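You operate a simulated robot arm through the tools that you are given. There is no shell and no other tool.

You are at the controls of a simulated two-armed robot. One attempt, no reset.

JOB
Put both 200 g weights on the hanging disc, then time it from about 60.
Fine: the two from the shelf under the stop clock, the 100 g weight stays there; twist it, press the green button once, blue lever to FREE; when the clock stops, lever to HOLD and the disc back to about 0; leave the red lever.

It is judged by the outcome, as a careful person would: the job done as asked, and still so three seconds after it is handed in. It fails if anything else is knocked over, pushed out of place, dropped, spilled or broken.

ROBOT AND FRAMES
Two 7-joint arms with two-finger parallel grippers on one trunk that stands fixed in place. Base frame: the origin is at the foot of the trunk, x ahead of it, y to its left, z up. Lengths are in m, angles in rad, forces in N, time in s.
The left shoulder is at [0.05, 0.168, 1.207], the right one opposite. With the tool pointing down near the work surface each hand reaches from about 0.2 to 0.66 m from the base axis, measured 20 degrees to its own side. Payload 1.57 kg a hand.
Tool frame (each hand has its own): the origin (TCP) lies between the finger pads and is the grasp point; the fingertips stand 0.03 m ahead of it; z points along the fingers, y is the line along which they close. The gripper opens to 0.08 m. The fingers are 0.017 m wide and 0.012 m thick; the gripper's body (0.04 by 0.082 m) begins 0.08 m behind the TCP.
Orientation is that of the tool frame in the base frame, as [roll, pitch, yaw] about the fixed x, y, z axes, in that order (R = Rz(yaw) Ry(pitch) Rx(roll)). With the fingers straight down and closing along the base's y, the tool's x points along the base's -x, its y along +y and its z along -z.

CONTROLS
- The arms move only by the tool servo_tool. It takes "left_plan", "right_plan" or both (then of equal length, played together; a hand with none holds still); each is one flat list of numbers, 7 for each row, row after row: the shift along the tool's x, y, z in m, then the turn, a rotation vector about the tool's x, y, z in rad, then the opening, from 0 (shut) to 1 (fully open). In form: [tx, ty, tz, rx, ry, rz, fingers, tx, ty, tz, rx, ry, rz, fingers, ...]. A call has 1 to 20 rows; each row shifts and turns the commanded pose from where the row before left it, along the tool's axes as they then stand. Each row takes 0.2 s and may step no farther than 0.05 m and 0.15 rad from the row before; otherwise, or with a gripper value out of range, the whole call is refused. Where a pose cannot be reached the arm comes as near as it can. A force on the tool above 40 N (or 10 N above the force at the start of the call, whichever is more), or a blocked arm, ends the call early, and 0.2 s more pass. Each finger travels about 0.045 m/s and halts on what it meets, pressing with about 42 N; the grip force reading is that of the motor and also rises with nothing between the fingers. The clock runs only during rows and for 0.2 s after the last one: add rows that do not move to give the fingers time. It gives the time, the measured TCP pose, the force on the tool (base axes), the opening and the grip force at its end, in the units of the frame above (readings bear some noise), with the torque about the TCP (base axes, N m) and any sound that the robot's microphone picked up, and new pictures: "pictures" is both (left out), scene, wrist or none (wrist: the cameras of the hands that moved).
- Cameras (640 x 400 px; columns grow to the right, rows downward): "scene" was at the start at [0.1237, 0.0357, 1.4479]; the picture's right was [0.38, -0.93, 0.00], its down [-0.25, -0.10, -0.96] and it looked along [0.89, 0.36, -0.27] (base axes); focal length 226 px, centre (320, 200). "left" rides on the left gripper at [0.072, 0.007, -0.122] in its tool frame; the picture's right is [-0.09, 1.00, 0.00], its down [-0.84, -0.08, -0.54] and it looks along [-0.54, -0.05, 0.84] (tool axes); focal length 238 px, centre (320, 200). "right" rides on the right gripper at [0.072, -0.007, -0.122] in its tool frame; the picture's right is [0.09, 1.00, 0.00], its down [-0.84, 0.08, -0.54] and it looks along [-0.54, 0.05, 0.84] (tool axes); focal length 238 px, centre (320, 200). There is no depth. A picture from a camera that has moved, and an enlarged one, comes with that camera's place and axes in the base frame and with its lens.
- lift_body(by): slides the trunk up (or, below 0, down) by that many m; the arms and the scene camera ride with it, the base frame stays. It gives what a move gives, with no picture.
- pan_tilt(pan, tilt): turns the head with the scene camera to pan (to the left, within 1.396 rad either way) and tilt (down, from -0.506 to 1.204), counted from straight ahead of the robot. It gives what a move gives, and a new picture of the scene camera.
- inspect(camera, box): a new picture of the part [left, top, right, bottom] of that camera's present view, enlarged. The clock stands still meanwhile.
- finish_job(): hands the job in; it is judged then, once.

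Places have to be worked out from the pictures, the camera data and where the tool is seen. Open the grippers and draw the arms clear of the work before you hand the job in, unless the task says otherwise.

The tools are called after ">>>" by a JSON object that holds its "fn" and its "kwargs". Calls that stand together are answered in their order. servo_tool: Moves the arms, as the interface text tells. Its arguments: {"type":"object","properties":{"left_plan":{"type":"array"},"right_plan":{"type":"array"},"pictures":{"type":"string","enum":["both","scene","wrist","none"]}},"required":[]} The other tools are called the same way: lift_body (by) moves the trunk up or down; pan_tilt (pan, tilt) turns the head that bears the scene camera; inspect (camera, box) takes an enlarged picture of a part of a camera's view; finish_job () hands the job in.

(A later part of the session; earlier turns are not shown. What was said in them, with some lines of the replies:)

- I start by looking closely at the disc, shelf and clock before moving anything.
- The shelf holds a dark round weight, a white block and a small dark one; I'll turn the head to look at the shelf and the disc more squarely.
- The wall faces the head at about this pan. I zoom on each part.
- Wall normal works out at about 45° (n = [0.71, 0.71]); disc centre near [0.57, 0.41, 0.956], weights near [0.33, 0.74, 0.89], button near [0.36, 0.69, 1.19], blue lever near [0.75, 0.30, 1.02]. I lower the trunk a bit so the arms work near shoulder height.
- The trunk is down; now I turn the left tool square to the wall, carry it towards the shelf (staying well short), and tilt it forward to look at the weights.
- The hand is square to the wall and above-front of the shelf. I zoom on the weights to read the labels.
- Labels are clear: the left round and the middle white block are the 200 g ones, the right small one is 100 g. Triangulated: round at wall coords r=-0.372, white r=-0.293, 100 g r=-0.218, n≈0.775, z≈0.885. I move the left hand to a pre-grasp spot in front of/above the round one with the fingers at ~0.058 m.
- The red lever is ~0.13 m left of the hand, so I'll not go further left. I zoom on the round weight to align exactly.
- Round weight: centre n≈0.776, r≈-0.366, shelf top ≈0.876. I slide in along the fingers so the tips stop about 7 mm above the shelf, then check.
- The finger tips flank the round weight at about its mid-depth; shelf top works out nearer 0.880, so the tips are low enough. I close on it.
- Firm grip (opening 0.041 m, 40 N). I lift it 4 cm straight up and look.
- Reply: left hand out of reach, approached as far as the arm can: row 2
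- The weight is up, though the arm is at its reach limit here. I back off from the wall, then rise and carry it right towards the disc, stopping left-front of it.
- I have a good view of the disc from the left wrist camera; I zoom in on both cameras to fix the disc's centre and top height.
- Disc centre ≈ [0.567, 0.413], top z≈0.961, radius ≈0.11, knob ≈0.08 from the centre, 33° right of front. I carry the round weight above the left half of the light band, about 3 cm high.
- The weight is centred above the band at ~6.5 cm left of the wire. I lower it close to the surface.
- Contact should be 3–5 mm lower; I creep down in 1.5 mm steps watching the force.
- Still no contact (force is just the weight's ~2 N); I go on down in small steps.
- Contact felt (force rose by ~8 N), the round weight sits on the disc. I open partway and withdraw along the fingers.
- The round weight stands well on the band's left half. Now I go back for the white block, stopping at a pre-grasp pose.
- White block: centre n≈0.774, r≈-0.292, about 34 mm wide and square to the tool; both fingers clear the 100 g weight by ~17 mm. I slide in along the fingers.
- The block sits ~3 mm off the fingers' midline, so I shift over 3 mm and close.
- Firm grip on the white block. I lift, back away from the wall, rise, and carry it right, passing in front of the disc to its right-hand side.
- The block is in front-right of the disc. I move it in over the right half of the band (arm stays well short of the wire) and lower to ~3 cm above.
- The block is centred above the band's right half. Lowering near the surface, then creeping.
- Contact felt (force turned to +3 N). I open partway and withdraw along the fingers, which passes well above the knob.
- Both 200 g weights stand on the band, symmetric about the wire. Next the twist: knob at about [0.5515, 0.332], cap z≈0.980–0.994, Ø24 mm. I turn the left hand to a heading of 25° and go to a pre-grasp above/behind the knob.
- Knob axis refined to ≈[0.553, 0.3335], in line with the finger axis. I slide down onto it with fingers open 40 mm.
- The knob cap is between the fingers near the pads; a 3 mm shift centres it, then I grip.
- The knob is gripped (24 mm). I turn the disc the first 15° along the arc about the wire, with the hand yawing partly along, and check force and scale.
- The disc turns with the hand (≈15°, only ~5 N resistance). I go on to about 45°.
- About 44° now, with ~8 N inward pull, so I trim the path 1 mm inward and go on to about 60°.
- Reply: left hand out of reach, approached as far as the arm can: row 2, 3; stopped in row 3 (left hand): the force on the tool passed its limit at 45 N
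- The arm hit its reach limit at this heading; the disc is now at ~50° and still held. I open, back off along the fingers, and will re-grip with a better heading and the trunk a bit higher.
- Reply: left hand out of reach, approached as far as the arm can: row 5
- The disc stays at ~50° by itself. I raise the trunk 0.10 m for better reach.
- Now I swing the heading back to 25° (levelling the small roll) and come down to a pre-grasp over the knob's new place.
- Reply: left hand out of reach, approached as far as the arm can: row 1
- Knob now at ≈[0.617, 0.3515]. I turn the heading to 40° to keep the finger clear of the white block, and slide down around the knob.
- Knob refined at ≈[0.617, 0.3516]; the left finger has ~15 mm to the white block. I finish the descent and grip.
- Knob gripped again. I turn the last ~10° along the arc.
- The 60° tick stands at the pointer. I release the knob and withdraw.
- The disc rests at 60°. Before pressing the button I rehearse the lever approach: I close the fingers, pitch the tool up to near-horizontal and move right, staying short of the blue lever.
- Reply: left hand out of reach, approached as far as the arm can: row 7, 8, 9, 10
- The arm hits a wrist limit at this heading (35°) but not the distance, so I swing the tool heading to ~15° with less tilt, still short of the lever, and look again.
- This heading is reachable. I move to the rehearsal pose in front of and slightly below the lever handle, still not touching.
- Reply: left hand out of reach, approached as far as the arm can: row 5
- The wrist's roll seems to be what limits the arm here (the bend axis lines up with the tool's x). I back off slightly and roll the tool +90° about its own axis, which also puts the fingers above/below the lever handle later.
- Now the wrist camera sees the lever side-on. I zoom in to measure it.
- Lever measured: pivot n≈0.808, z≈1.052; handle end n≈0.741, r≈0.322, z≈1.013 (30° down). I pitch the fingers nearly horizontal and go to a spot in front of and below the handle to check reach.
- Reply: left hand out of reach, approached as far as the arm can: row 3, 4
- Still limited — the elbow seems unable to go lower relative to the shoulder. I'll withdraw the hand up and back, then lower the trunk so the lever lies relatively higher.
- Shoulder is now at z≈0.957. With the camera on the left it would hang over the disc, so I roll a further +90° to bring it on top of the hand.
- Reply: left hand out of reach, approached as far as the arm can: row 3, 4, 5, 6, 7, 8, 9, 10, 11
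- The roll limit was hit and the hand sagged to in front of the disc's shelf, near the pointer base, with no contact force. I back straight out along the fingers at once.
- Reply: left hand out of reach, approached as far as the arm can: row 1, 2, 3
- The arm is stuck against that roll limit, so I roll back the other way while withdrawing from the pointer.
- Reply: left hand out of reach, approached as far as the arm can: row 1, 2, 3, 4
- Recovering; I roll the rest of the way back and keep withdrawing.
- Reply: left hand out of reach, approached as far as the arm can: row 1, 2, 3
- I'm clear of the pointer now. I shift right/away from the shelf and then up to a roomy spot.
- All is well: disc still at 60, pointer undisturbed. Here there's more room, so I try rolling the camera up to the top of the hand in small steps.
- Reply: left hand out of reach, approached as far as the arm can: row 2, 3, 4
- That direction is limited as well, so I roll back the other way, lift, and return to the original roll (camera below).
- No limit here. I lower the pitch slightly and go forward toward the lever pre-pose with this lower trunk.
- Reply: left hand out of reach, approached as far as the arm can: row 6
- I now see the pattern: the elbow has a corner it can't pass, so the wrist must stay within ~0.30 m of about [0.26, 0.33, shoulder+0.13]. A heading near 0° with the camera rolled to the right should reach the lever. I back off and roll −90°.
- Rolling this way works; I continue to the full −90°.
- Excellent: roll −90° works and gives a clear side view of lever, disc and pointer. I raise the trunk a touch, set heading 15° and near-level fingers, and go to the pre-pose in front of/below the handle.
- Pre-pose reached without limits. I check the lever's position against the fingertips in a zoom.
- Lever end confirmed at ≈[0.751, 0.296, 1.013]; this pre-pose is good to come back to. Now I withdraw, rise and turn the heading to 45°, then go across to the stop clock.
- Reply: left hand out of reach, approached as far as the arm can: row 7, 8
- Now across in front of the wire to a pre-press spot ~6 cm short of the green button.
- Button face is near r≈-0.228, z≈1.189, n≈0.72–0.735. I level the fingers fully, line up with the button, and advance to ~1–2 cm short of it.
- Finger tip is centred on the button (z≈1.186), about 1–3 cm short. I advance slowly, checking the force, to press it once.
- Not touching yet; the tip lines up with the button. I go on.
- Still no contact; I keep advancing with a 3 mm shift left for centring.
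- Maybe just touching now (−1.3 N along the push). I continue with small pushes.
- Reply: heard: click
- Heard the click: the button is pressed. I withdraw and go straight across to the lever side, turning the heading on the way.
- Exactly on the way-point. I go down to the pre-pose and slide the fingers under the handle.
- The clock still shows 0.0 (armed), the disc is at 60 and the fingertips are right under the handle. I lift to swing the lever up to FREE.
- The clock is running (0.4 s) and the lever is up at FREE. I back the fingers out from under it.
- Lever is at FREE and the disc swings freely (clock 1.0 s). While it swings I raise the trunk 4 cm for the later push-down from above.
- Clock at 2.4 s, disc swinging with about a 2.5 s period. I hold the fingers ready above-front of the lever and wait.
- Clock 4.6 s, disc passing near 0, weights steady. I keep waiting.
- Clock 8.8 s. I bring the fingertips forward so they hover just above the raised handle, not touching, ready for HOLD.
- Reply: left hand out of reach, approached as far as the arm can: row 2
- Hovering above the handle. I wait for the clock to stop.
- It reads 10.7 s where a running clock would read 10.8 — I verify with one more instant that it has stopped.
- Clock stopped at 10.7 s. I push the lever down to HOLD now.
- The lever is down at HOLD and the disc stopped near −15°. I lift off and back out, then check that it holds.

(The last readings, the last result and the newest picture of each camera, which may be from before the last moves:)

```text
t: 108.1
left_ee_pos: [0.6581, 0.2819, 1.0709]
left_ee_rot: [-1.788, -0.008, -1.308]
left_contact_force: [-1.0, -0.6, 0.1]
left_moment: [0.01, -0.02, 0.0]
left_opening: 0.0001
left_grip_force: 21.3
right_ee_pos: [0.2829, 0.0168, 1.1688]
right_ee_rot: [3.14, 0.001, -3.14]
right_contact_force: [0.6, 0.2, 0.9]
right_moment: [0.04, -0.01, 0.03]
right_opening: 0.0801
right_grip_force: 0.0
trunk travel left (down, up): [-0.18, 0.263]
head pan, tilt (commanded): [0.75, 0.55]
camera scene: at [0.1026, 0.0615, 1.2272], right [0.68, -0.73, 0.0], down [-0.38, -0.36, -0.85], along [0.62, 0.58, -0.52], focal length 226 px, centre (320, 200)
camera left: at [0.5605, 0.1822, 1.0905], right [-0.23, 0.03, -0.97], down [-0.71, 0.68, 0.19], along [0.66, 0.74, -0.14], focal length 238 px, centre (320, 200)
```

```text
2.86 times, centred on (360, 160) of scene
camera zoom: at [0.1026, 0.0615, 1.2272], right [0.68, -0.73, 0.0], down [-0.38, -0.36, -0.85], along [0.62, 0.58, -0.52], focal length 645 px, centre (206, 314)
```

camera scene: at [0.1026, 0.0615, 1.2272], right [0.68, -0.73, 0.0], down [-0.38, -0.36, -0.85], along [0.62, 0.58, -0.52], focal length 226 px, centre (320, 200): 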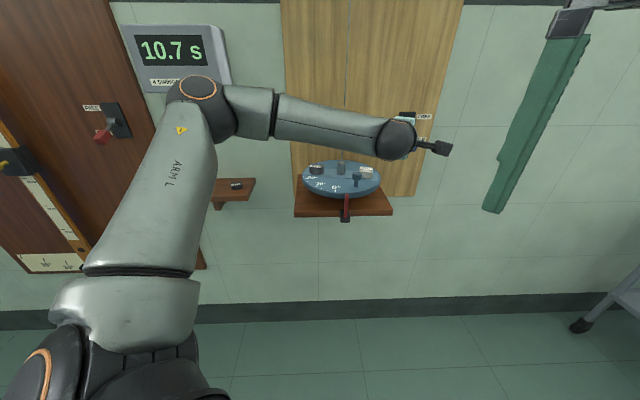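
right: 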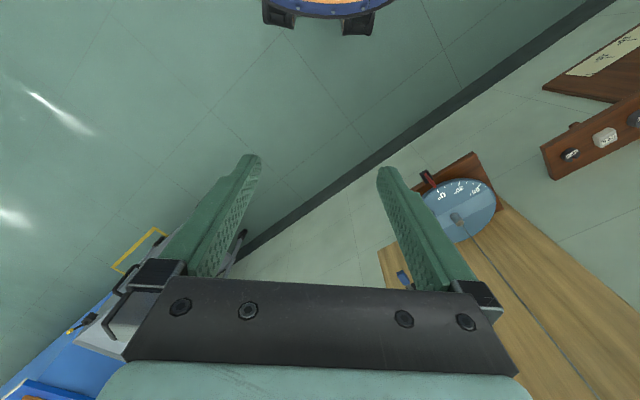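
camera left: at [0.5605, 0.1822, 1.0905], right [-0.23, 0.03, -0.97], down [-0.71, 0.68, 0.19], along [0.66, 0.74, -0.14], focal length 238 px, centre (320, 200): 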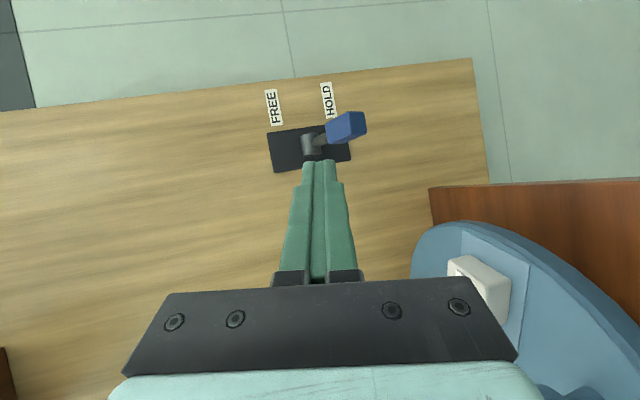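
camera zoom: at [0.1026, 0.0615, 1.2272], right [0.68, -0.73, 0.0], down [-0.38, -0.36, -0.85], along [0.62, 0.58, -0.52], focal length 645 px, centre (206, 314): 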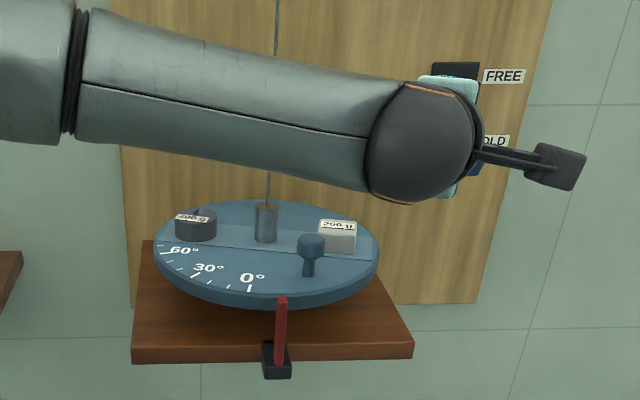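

Lever stays at HOLD; the disc rests at about −14°. I withdraw, pitch the tool back down and undo the roll so I can grip the knob again.

>>> {"fn": "servo_tool", "kwargs": {"left_plan": [-0.0049, -0.011, -0.043, 0, 0, 0, 0, -0.0049, -0.011, -0.043, 0, 0, 0, 0, -0.0049, -0.011, -0.043, 0, 0, 0, 0, -0.0049, -0.011, -0.043, 0, 0, 0, 0, 0, 0, 0, -0.15, 0, 0, 0, 0, 0, 0, -0.15, 0, 0, 0, 0, 0, 0, -0.15, 0, 0, 0, 0, 0, 0, -0.15, 0, 0, 0, 0, 0, 0, -0.15, 0, 0, 0], "pictures": "scene"}}

```text
t: 110.1
left_ee_pos: [0.5015, 0.2584, 1.1497]
left_ee_rot: [-2.541, -0.008, -1.311]
left_contact_force: [0.2, 0.2, 0.9]
left_moment: [0.0, 0.01, 0.01]
left_opening: 0.0
left_grip_force: 21.5
right_ee_pos: [0.2842, 0.0166, 1.168]
right_ee_rot: [3.141, 0.0, 3.139]
right_contact_force: [0.7, -0.3, 0.3]
right_moment: [0.02, -0.02, -0.01]
right_opening: 0.0801
right_grip_force: 0.0
trunk travel left (down, up): [-0.18, 0.263]
head pan, tilt (commanded): [0.75, 0.55]
camera scene: at [0.1031, 0.0617, 1.2271], right [0.68, -0.73, 0.0], down [-0.38, -0.36, -0.85], along [0.62, 0.58, -0.52], focal length 226 px, centre (320, 200)
```

scene: 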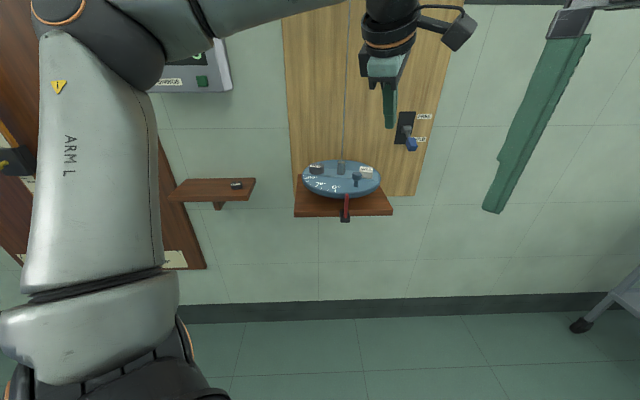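

Now I roll the tool back (+90°) so the camera sits behind the hand, and open the fingers partly.

>>> {"fn": "servo_tool", "kwargs": {"left_plan": [0, 0, 0, 0, 0, 0.1428, 0.5, 0, 0, 0, 0, 0, 0.1428, 0.5, 0, 0, 0, 0, 0, 0.1428, 0.5, 0, 0, 0, 0, 0, 0.1428, 0.5, 0, 0, 0, 0, 0, 0.1428, 0.5, 0, 0, 0, 0, 0, 0.1428, 0.5, 0, 0, 0, 0, 0, 0.1428, 0.5, 0, 0, 0, 0, 0, 0.1428, 0.5, 0, 0, 0, 0, 0, 0.1428, 0.5, 0, 0, 0, 0, 0, 0.1428, 0.5, 0, 0, 0, 0, 0, 0.1428, 0.5], "pictures": "both"}}

>>> {"fn": "inspect", "kwargs": {"camera": "left", "box": [200, 0, 520, 200]}}

>>> {"fn": "inspect", "kwargs": {"camera": "scene", "box": [280, 130, 420, 230]}}

```text
t: 112.5
left_ee_pos: [0.5016, 0.2585, 1.1496]
left_ee_rot: [-3.135, 0.604, -2.876]
left_contact_force: [0.1, -0.9, -0.3]
left_moment: [-0.01, 0.0, 0.03]
left_opening: 0.0398
left_grip_force: 0.1
right_ee_pos: [0.2823, 0.0162, 1.1686]
right_ee_rot: [3.14, 0.002, -3.141]
right_contact_force: [-1.2, 0.3, -0.3]
right_moment: [0.02, -0.06, 0.01]
right_opening: 0.08
right_grip_force: 0.0
trunk travel left (down, up): [-0.18, 0.263]
head pan, tilt (commanded): [0.75, 0.55]
camera scene: at [0.1029, 0.0616, 1.2272], right [0.68, -0.73, 0.0], down [-0.38, -0.36, -0.85], along [0.62, 0.58, -0.52], focal length 226 px, centre (320, 200)
camera left: at [0.3761, 0.2329, 1.2096], right [-0.18, 0.98, 0.05], down [0.39, 0.03, 0.92], along [0.9, 0.19, -0.39], focal length 238 px, centre (320, 200)
```

scene: 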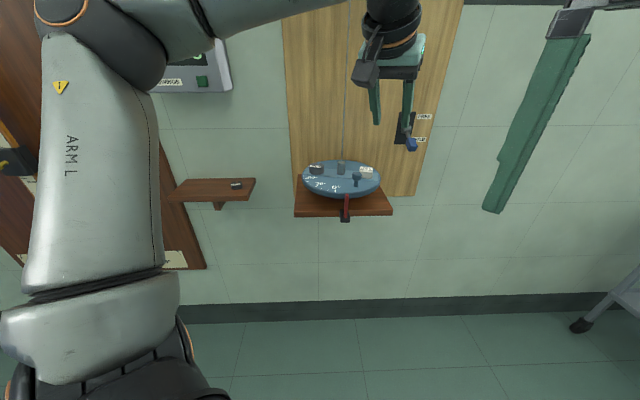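
left: 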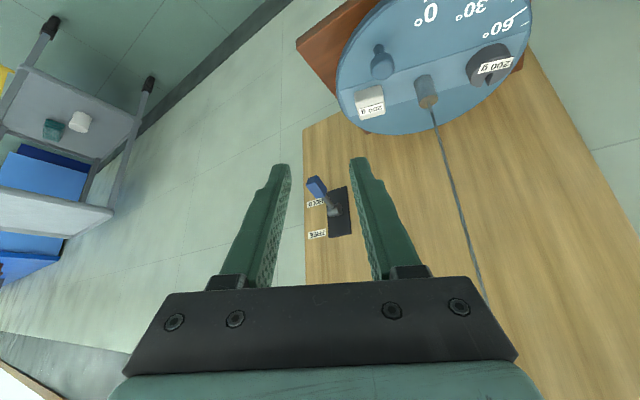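

```text
2.00 times, centred on (360, 100) of left
camera zoom: at [0.3761, 0.2329, 1.2096], right [-0.18, 0.98, 0.05], down [0.39, 0.03, 0.92], along [0.9, 0.19, -0.39], focal length 477 px, centre (240, 400)
```

zoom: 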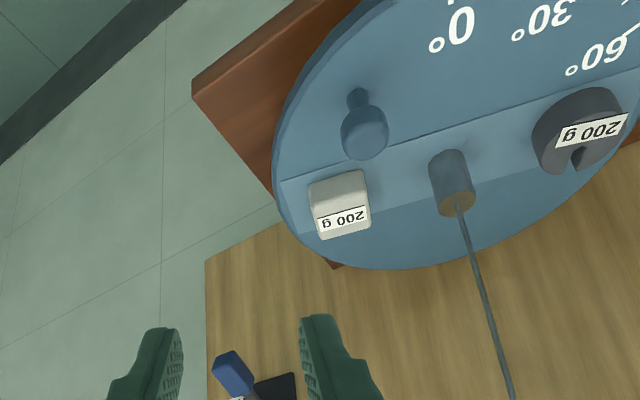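

```text
4.00 times, centred on (350, 180) of scene
camera zoom: at [0.1029, 0.0616, 1.2272], right [0.68, -0.73, 0.0], down [-0.38, -0.36, -0.85], along [0.62, 0.58, -0.52], focal length 903 px, centre (200, 280)
```

zoom: 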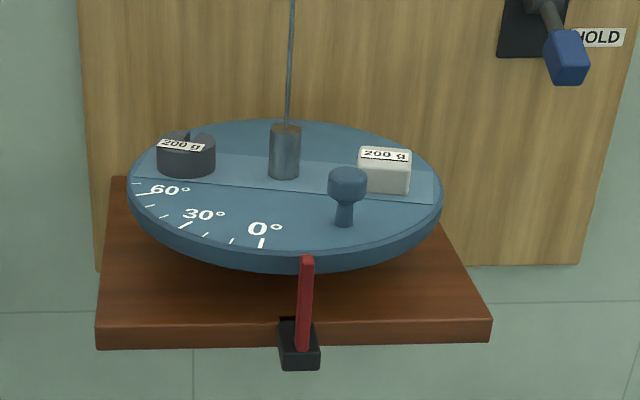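

Everything stands as it should; knob now at ≈[0.533, 0.340]. I turn the heading to 25° and go to a pre-grasp above it.

>>> {"fn": "servo_tool", "kwargs": {"left_plan": [0, 0, 0, -0.0486, 0, -0.0704, 0.48, 0, 0, 0, -0.0486, 0, -0.0704, 0.48, 0.0135, 0.0202, 0.0282, 0, 0, 0, 0.48, 0.0135, 0.0202, 0.0282, 0, 0, 0, 0.48, 0.0135, 0.0202, 0.0282, 0, 0, 0, 0.48, 0, 0, 0, 0, 0, 0, 0.48], "pictures": "wrist"}}

>>> {"fn": "inspect", "kwargs": {"camera": "left", "box": [200, 40, 460, 240]}}

```text
t: 113.9
left_ee_pos: [0.4898, 0.3216, 1.0571]
left_ee_rot: [-3.132, 0.602, -2.702]
left_contact_force: [-0.9, -0.2, 0.0]
left_moment: [-0.02, 0.02, 0.01]
left_opening: 0.0382
left_grip_force: 0.0
right_ee_pos: [0.2836, 0.0181, 1.1681]
right_ee_rot: [3.139, 0.002, 3.14]
right_contact_force: [-0.1, -0.8, -0.4]
right_moment: [0.01, 0.02, 0.01]
right_opening: 0.0801
right_grip_force: 0.0
trunk travel left (down, up): [-0.18, 0.263]
head pan, tilt (commanded): [0.75, 0.55]
camera left: at [0.3702, 0.2736, 1.1154], right [-0.35, 0.94, 0.04], down [0.38, 0.1, 0.92], along [0.86, 0.34, -0.39], focal length 238 px, centre (320, 200)
```

left: 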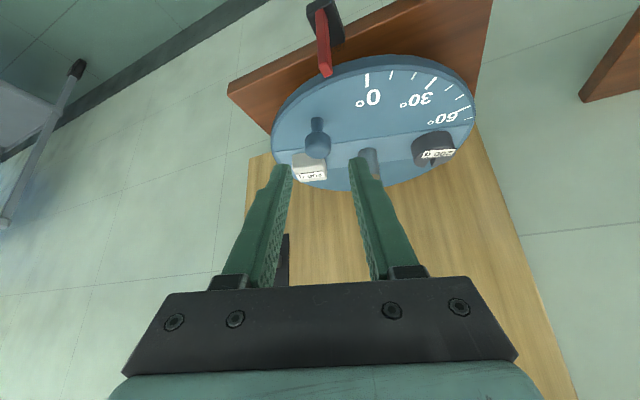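

```text
2.00 times, centred on (330, 140) of left
camera zoom: at [0.3702, 0.2736, 1.1154], right [-0.35, 0.94, 0.04], down [0.38, 0.1, 0.92], along [0.86, 0.34, -0.39], focal length 477 px, centre (300, 320)
```

zoom: 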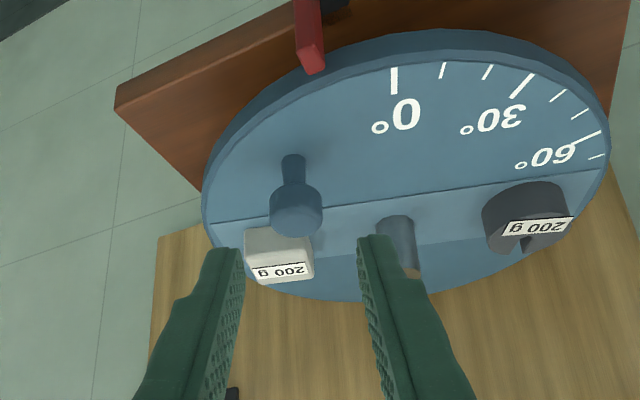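

Knob ≈[0.531, 0.340]. I slide down around it and grip.

>>> {"fn": "servo_tool", "kwargs": {"left_plan": [0.0007, -0.0008, 0.0171, 0, 0, 0, 0.48, 0.0007, -0.0008, 0.0171, 0, 0, 0, 0.48, 0.0007, -0.0008, 0.0171, 0, 0, 0, 0.48, 0.0006, -0.0006, 0.017, 0, 0, 0, 0.48, 0, 0, 0, 0, 0, 0, 0.48], "pictures": "both"}}

>>> {"fn": "inspect", "kwargs": {"camera": "left", "box": [220, 60, 460, 220]}}

```text
t: 115.1
left_ee_pos: [0.5227, 0.3325, 1.0005]
left_ee_rot: [-3.133, 0.602, -2.701]
left_contact_force: [0.1, 0.6, 0.2]
left_moment: [0.02, 0.03, -0.03]
left_opening: 0.0385
left_grip_force: 0.0
right_ee_pos: [0.2831, 0.0175, 1.1674]
right_ee_rot: [3.14, -0.001, 3.141]
right_contact_force: [-0.2, 0.6, -0.2]
right_moment: [0.02, 0.04, 0.01]
right_opening: 0.0802
right_grip_force: 0.0
trunk travel left (down, up): [-0.18, 0.263]
head pan, tilt (commanded): [0.75, 0.55]
camera scene: at [0.1029, 0.0616, 1.2272], right [0.68, -0.73, 0.0], down [-0.38, -0.36, -0.85], along [0.62, 0.58, -0.52], focal length 226 px, centre (320, 200)
camera left: at [0.4043, 0.2852, 1.0601], right [-0.35, 0.94, 0.04], down [0.38, 0.1, 0.92], along [0.86, 0.34, -0.39], focal length 238 px, centre (320, 200)
```

scene: 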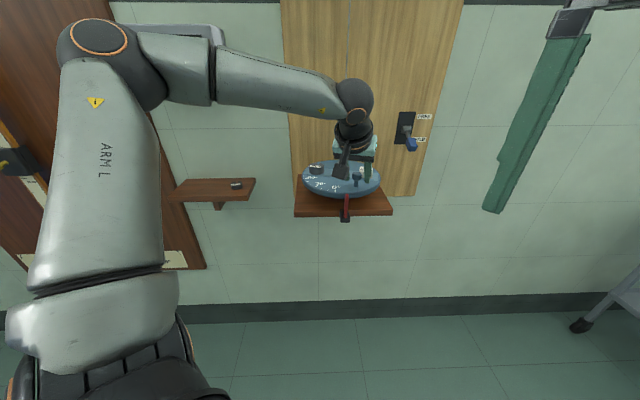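
left: 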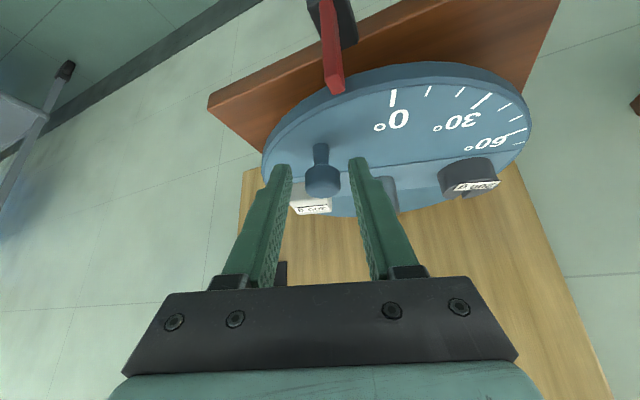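

```text
2.50 times, centred on (340, 140) of left
camera zoom: at [0.4043, 0.2852, 1.0601], right [-0.35, 0.94, 0.04], down [0.38, 0.1, 0.92], along [0.86, 0.34, -0.39], focal length 596 px, centre (270, 350)
```

zoom: 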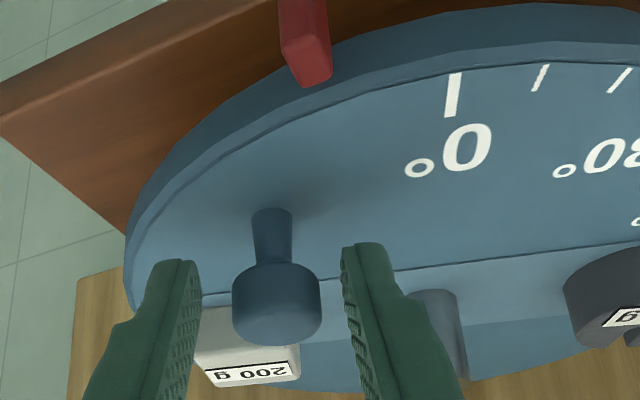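

The knob cap is centred between the fingers. I close and turn the disc back by about 14° in small steps.

>>> {"fn": "servo_tool", "kwargs": {"left_plan": [0, 0, 0, 0, 0, 0, 0.2, 0, 0, 0, 0, 0, 0, 0.2, 0, 0, 0, 0, 0, 0, 0.2, -0.0039, -0.0051, 0.0027, -0.0247, 0, -0.036, 0.2, -0.0042, -0.0046, 0.0029, -0.0247, 0, -0.036, 0.2, 0, 0, 0, 0, 0, 0, 0.2], "pictures": "both"}}

>>> {"fn": "inspect", "kwargs": {"camera": "scene", "box": [280, 130, 420, 230]}}

>>> {"fn": "inspect", "kwargs": {"camera": "left", "box": [260, 0, 520, 180]}}

```text
t: 116.5
left_ee_pos: [0.5358, 0.3265, 1.0006]
left_ee_rot: [-3.133, 0.603, -2.613]
left_contact_force: [-5.4, 4.4, 2.2]
left_moment: [-0.08, 0.35, 0.52]
left_opening: 0.0234
left_grip_force: 36.1
right_ee_pos: [0.2829, 0.0184, 1.1685]
right_ee_rot: [3.139, 0.002, 3.141]
right_contact_force: [0.4, 0.4, 0.8]
right_moment: [0.03, 0.0, 0.02]
right_opening: 0.0802
right_grip_force: 0.1
trunk travel left (down, up): [-0.18, 0.263]
head pan, tilt (commanded): [0.75, 0.55]
camera scene: at [0.1022, 0.062, 1.2273], right [0.68, -0.73, 0.0], down [-0.38, -0.36, -0.85], along [0.62, 0.58, -0.52], focal length 226 px, centre (320, 200)
camera left: at [0.422, 0.2699, 1.0603], right [-0.43, 0.9, 0.04], down [0.37, 0.13, 0.92], along [0.82, 0.41, -0.39], focal length 238 px, centre (320, 200)
```

scene: 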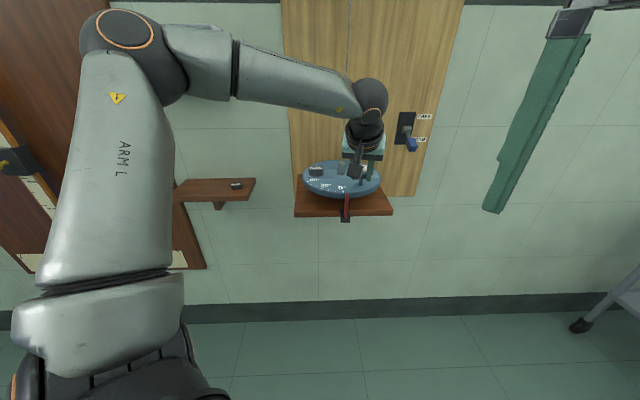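
left: 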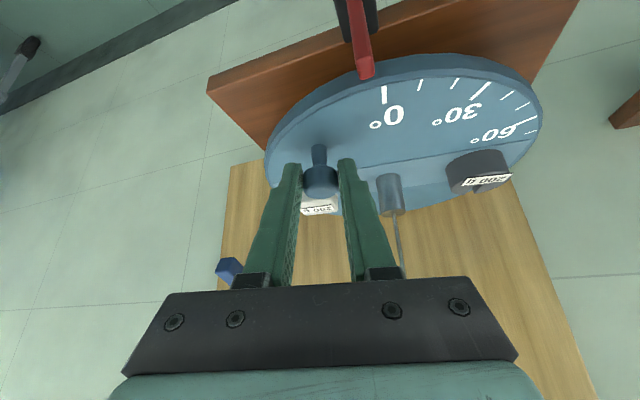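

```text
4.00 times, centred on (350, 180) of scene
camera zoom: at [0.1022, 0.062, 1.2273], right [0.68, -0.73, 0.0], down [-0.38, -0.36, -0.85], along [0.62, 0.58, -0.52], focal length 903 px, centre (200, 280)
```

zoom: 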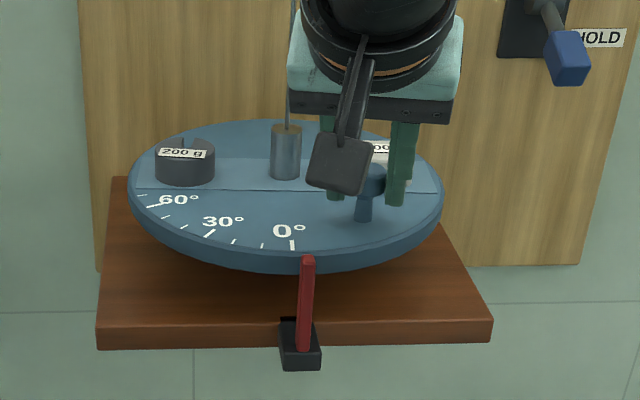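

```text
2.22 times, centred on (390, 90) of left
camera zoom: at [0.422, 0.2699, 1.0603], right [-0.43, 0.9, 0.04], down [0.37, 0.13, 0.92], along [0.82, 0.41, -0.39], focal length 530 px, centre (164, 444)
```

zoom: 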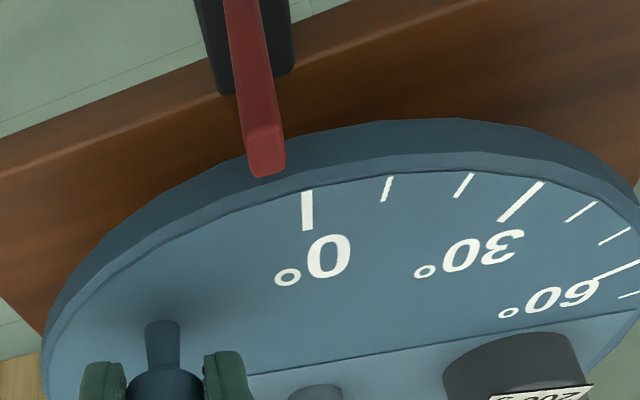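

About −5° left. I turn the remaining bit.

>>> {"fn": "servo_tool", "kwargs": {"left_plan": [-0.0028, -0.0034, 0.002, -0.0165, 0, -0.024, 0.2, -0.003, -0.0031, 0.002, -0.0165, 0, -0.024, 0.2, 0, 0, 0, 0, 0, 0, 0.2], "pictures": "both"}}

>>> {"fn": "inspect", "kwargs": {"camera": "scene", "box": [280, 130, 420, 230]}}

>>> {"fn": "inspect", "kwargs": {"camera": "left", "box": [260, 0, 520, 180]}}

```text
t: 117.3
left_ee_pos: [0.545, 0.3243, 1.0014]
left_ee_rot: [-3.133, 0.6, -2.556]
left_contact_force: [-5.1, 3.6, -1.2]
left_moment: [-0.04, 0.3, 0.45]
left_opening: 0.0237
left_grip_force: 35.6
right_ee_pos: [0.2835, 0.0175, 1.1691]
right_ee_rot: [3.14, 0.003, -3.141]
right_contact_force: [0.3, -0.5, 0.1]
right_moment: [0.0, 0.03, 0.02]
right_opening: 0.0799
right_grip_force: 0.0
trunk travel left (down, up): [-0.18, 0.263]
head pan, tilt (commanded): [0.75, 0.55]
camera scene: at [0.1025, 0.0621, 1.2272], right [0.68, -0.73, 0.0], down [-0.38, -0.36, -0.85], along [0.62, 0.58, -0.52], focal length 226 px, centre (320, 200)
camera left: at [0.4345, 0.2612, 1.0604], right [-0.48, 0.87, 0.04], down [0.36, 0.15, 0.92], along [0.8, 0.46, -0.39], focal length 238 px, centre (320, 200)
```

scene: 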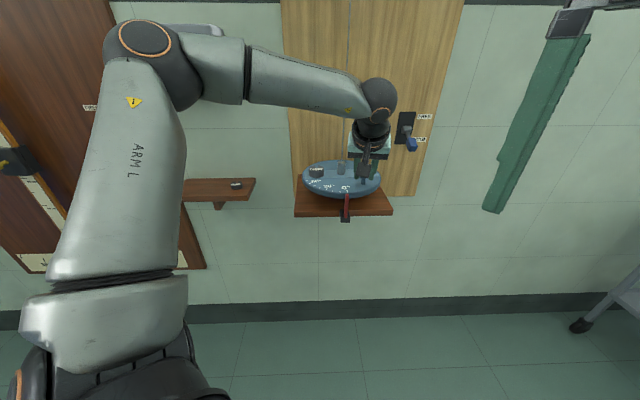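
left: 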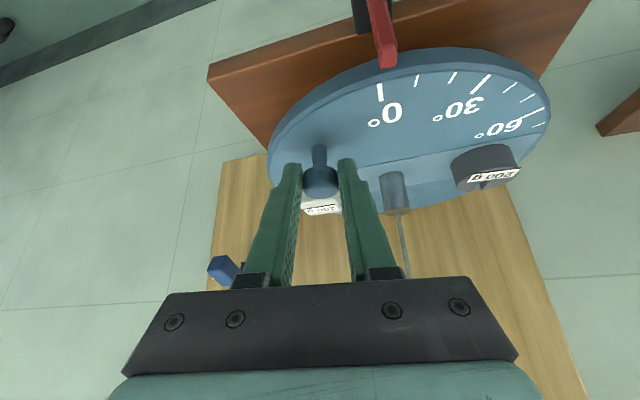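

```text
4.00 times, centred on (350, 180) of scene
camera zoom: at [0.1025, 0.0621, 1.2272], right [0.68, -0.73, 0.0], down [-0.38, -0.36, -0.85], along [0.62, 0.58, -0.52], focal length 903 px, centre (200, 280)
```

zoom: 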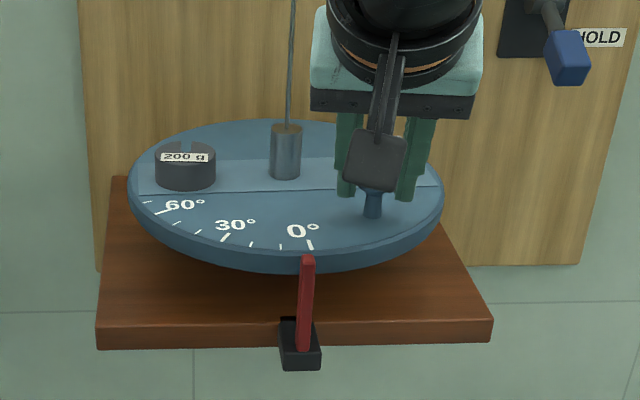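

```text
2.22 times, centred on (390, 90) of left
camera zoom: at [0.4345, 0.2612, 1.0604], right [-0.48, 0.87, 0.04], down [0.36, 0.15, 0.92], along [0.8, 0.46, -0.39], focal length 530 px, centre (164, 444)
```

zoom: 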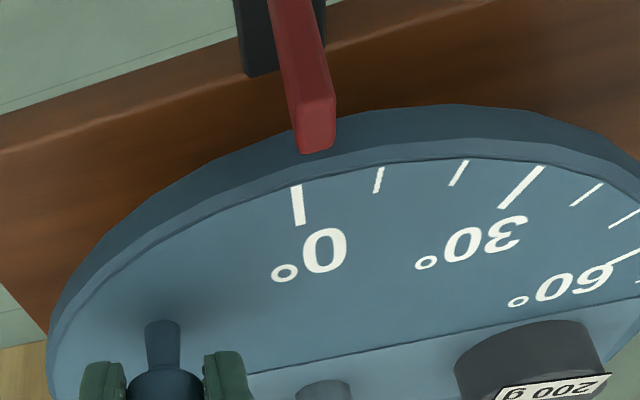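

The 0 tick is at the pointer (within ~2°). I release the knob and withdraw along the fingers.

>>> {"fn": "servo_tool", "kwargs": {"left_plan": [0, 0, 0, 0, 0, 0, 0.48, 0, 0, 0, 0, 0, 0, 0.48, 0, 0, -0.01, 0, 0, 0, 0.48, 0, 0, -0.03, 0, 0, 0, 0.48, 0, 0, -0.045, 0, 0, 0, 0.48, 0, 0, -0.04, 0, 0, 0, 0.48], "pictures": "both"}}

>>> {"fn": "inspect", "kwargs": {"camera": "scene", "box": [280, 100, 440, 230]}}

>>> {"fn": "inspect", "kwargs": {"camera": "left", "box": [220, 0, 520, 200]}}

```text
t: 118.7
left_ee_pos: [0.4879, 0.2869, 1.1022]
left_ee_rot: [-3.133, 0.604, -2.558]
left_contact_force: [0.2, 0.1, 0.4]
left_moment: [0.02, -0.01, 0.0]
left_opening: 0.0382
left_grip_force: 0.1
right_ee_pos: [0.2837, 0.0168, 1.1689]
right_ee_rot: [3.14, 0.003, -3.141]
right_contact_force: [-0.3, -0.4, -1.0]
right_moment: [0.02, 0.0, -0.02]
right_opening: 0.08
right_grip_force: 0.0
trunk travel left (down, up): [-0.18, 0.263]
head pan, tilt (commanded): [0.75, 0.55]
camera scene: at [0.1027, 0.0615, 1.2272], right [0.68, -0.73, 0.0], down [-0.38, -0.36, -0.85], along [0.62, 0.58, -0.52], focal length 226 px, centre (320, 200)
camera left: at [0.3757, 0.2225, 1.1614], right [-0.48, 0.88, 0.05], down [0.36, 0.15, 0.92], along [0.8, 0.46, -0.39], focal length 238 px, centre (320, 200)
```

scene: 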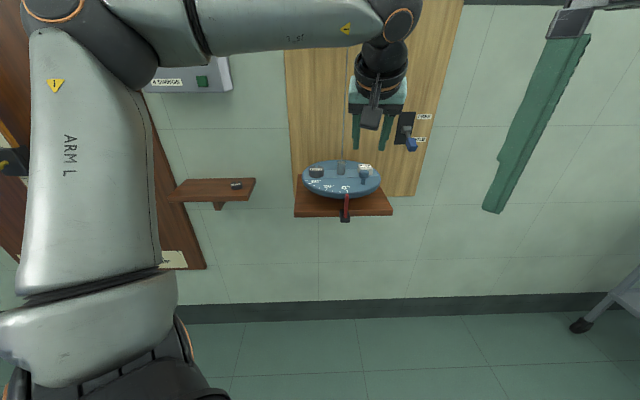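
left: 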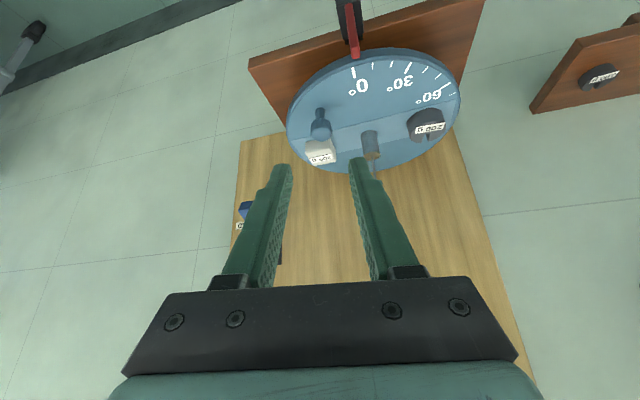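

```text
3.08 times, centred on (360, 165) of scene
camera zoom: at [0.1027, 0.0615, 1.2272], right [0.68, -0.73, 0.0], down [-0.38, -0.36, -0.85], along [0.62, 0.58, -0.52], focal length 695 px, centre (197, 308)
```

zoom: 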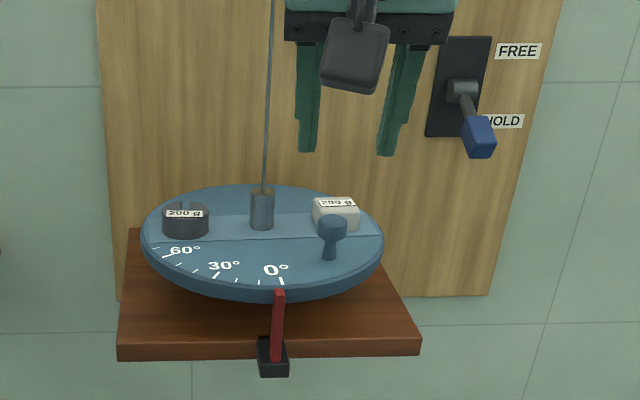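

```text
2.00 times, centred on (370, 100) of left
camera zoom: at [0.3757, 0.2225, 1.1614], right [-0.48, 0.88, 0.05], down [0.36, 0.15, 0.92], along [0.8, 0.46, -0.39], focal length 477 px, centre (220, 400)
```

zoom: 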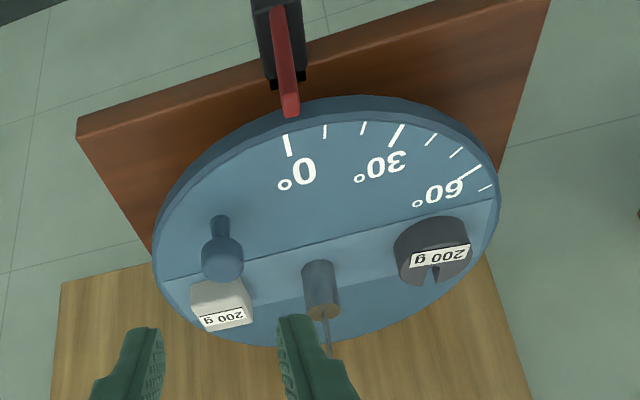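

Disc rests at about 0, lever at HOLD, both weights in place. I open the gripper fully and draw the left arm back clear of the work.

>>> {"fn": "servo_tool", "kwargs": {"left_plan": [0.0174, 0.0245, -0.0296, 0, 0, 0, 1, 0.0174, 0.0245, -0.0296, 0, 0, 0, 1, 0.0174, 0.0245, -0.0296, 0, 0, 0, 1, 0.0174, 0.0245, -0.0296, 0, 0, 0, 1, 0, 0, 0, 0, 0, 0, 1, 0, 0, 0, 0, 0, 0, 1, 0, 0, 0, 0, 0, 0, 1], "pictures": "both"}}

>>> {"fn": "inspect", "kwargs": {"camera": "scene", "box": [280, 100, 440, 230]}}

>>> {"fn": "inspect", "kwargs": {"camera": "scene", "box": [60, 0, 280, 230]}}

```text
t: 120.3
left_ee_pos: [0.328, 0.3007, 1.159]
left_ee_rot: [-3.133, 0.601, -2.557]
left_contact_force: [0.2, 0.6, 0.0]
left_moment: [0.03, 0.0, 0.02]
left_opening: 0.08
left_grip_force: 0.0
right_ee_pos: [0.2836, 0.0174, 1.1684]
right_ee_rot: [3.14, 0.002, 3.141]
right_contact_force: [0.4, -0.3, 0.2]
right_moment: [-0.02, -0.02, 0.01]
right_opening: 0.08
right_grip_force: 0.0
trunk travel left (down, up): [-0.18, 0.263]
head pan, tilt (commanded): [0.75, 0.55]
camera scene: at [0.1028, 0.0616, 1.2272], right [0.68, -0.73, 0.0], down [-0.38, -0.36, -0.85], along [0.62, 0.58, -0.52], focal length 226 px, centre (320, 200)
camera left: at [0.2175, 0.2364, 1.2184], right [-0.48, 0.87, 0.04], down [0.36, 0.15, 0.92], along [0.8, 0.46, -0.39], focal length 238 px, centre (320, 200)
```

scene: 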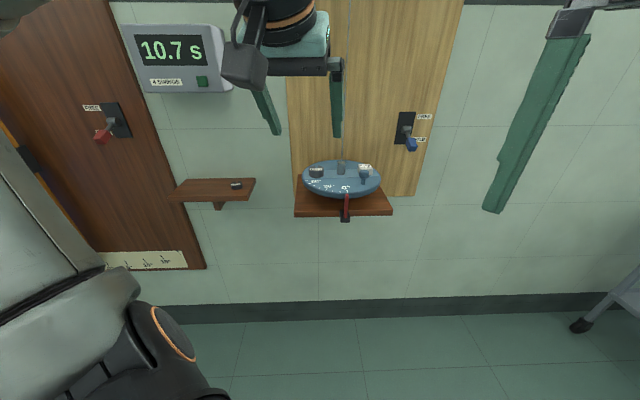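
left: 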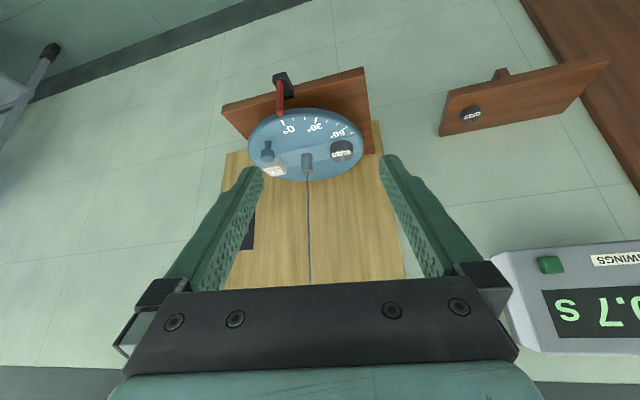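

```text
3.08 times, centred on (360, 165) of scene
camera zoom: at [0.1028, 0.0616, 1.2272], right [0.68, -0.73, 0.0], down [-0.38, -0.36, -0.85], along [0.62, 0.58, -0.52], focal length 695 px, centre (197, 308)
```

zoom: 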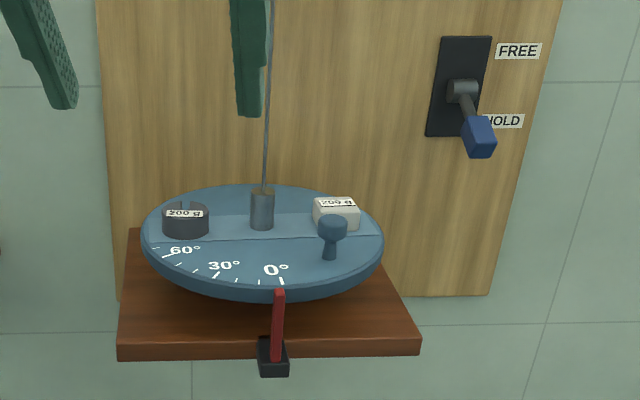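

```text
1.74 times, centred on (170, 115) of scene
camera zoom: at [0.1028, 0.0616, 1.2272], right [0.68, -0.73, 0.0], down [-0.38, -0.36, -0.85], along [0.62, 0.58, -0.52], focal length 393 px, centre (581, 348)
```

zoom: 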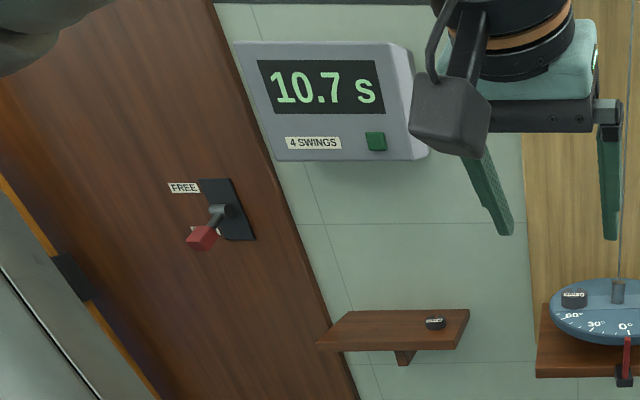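

All is as asked: both 200 g weights are on the disc, which is at about 0. The blue lever is at HOLD, the clock is stopped at 10.7 s, the 100 g weight is still on its shelf and the red lever is untouched. The grippers are open and the arms clear, so I hand in the job.

>>> {"fn": "finish_job", "kwargs": {}}

```text
The job is handed in.
```

The job is done and handed in. The clock stopped at **10.7 s** for 4 swings, released from about 60°.

- **Weights:** both 200 g weights, the dark round one and the white block, are on the disc's light band, one each side of the wire. The 100 g weight stayed on its shelf.
- **Timing run:** I twisted the disc to 60°, pressed the green button once (one click heard), then put the blue lever to FREE. The clock started when the disc was released and stopped on its own.
- **Finish:** after the clock stopped I put the blue lever back to HOLD. The disc had come to rest at about −14°, so I turned it back to within about 2° of 0. I did not touch the red lever.
- **Near miss:** while I was working out the approach to the blue lever, the left hand ran into a joint limit and sagged close to the disc's pointer. The force readings showed no contact, and the pointer and disc looked unmoved afterwards.

Both grippers are open and the arms are clear of the work.
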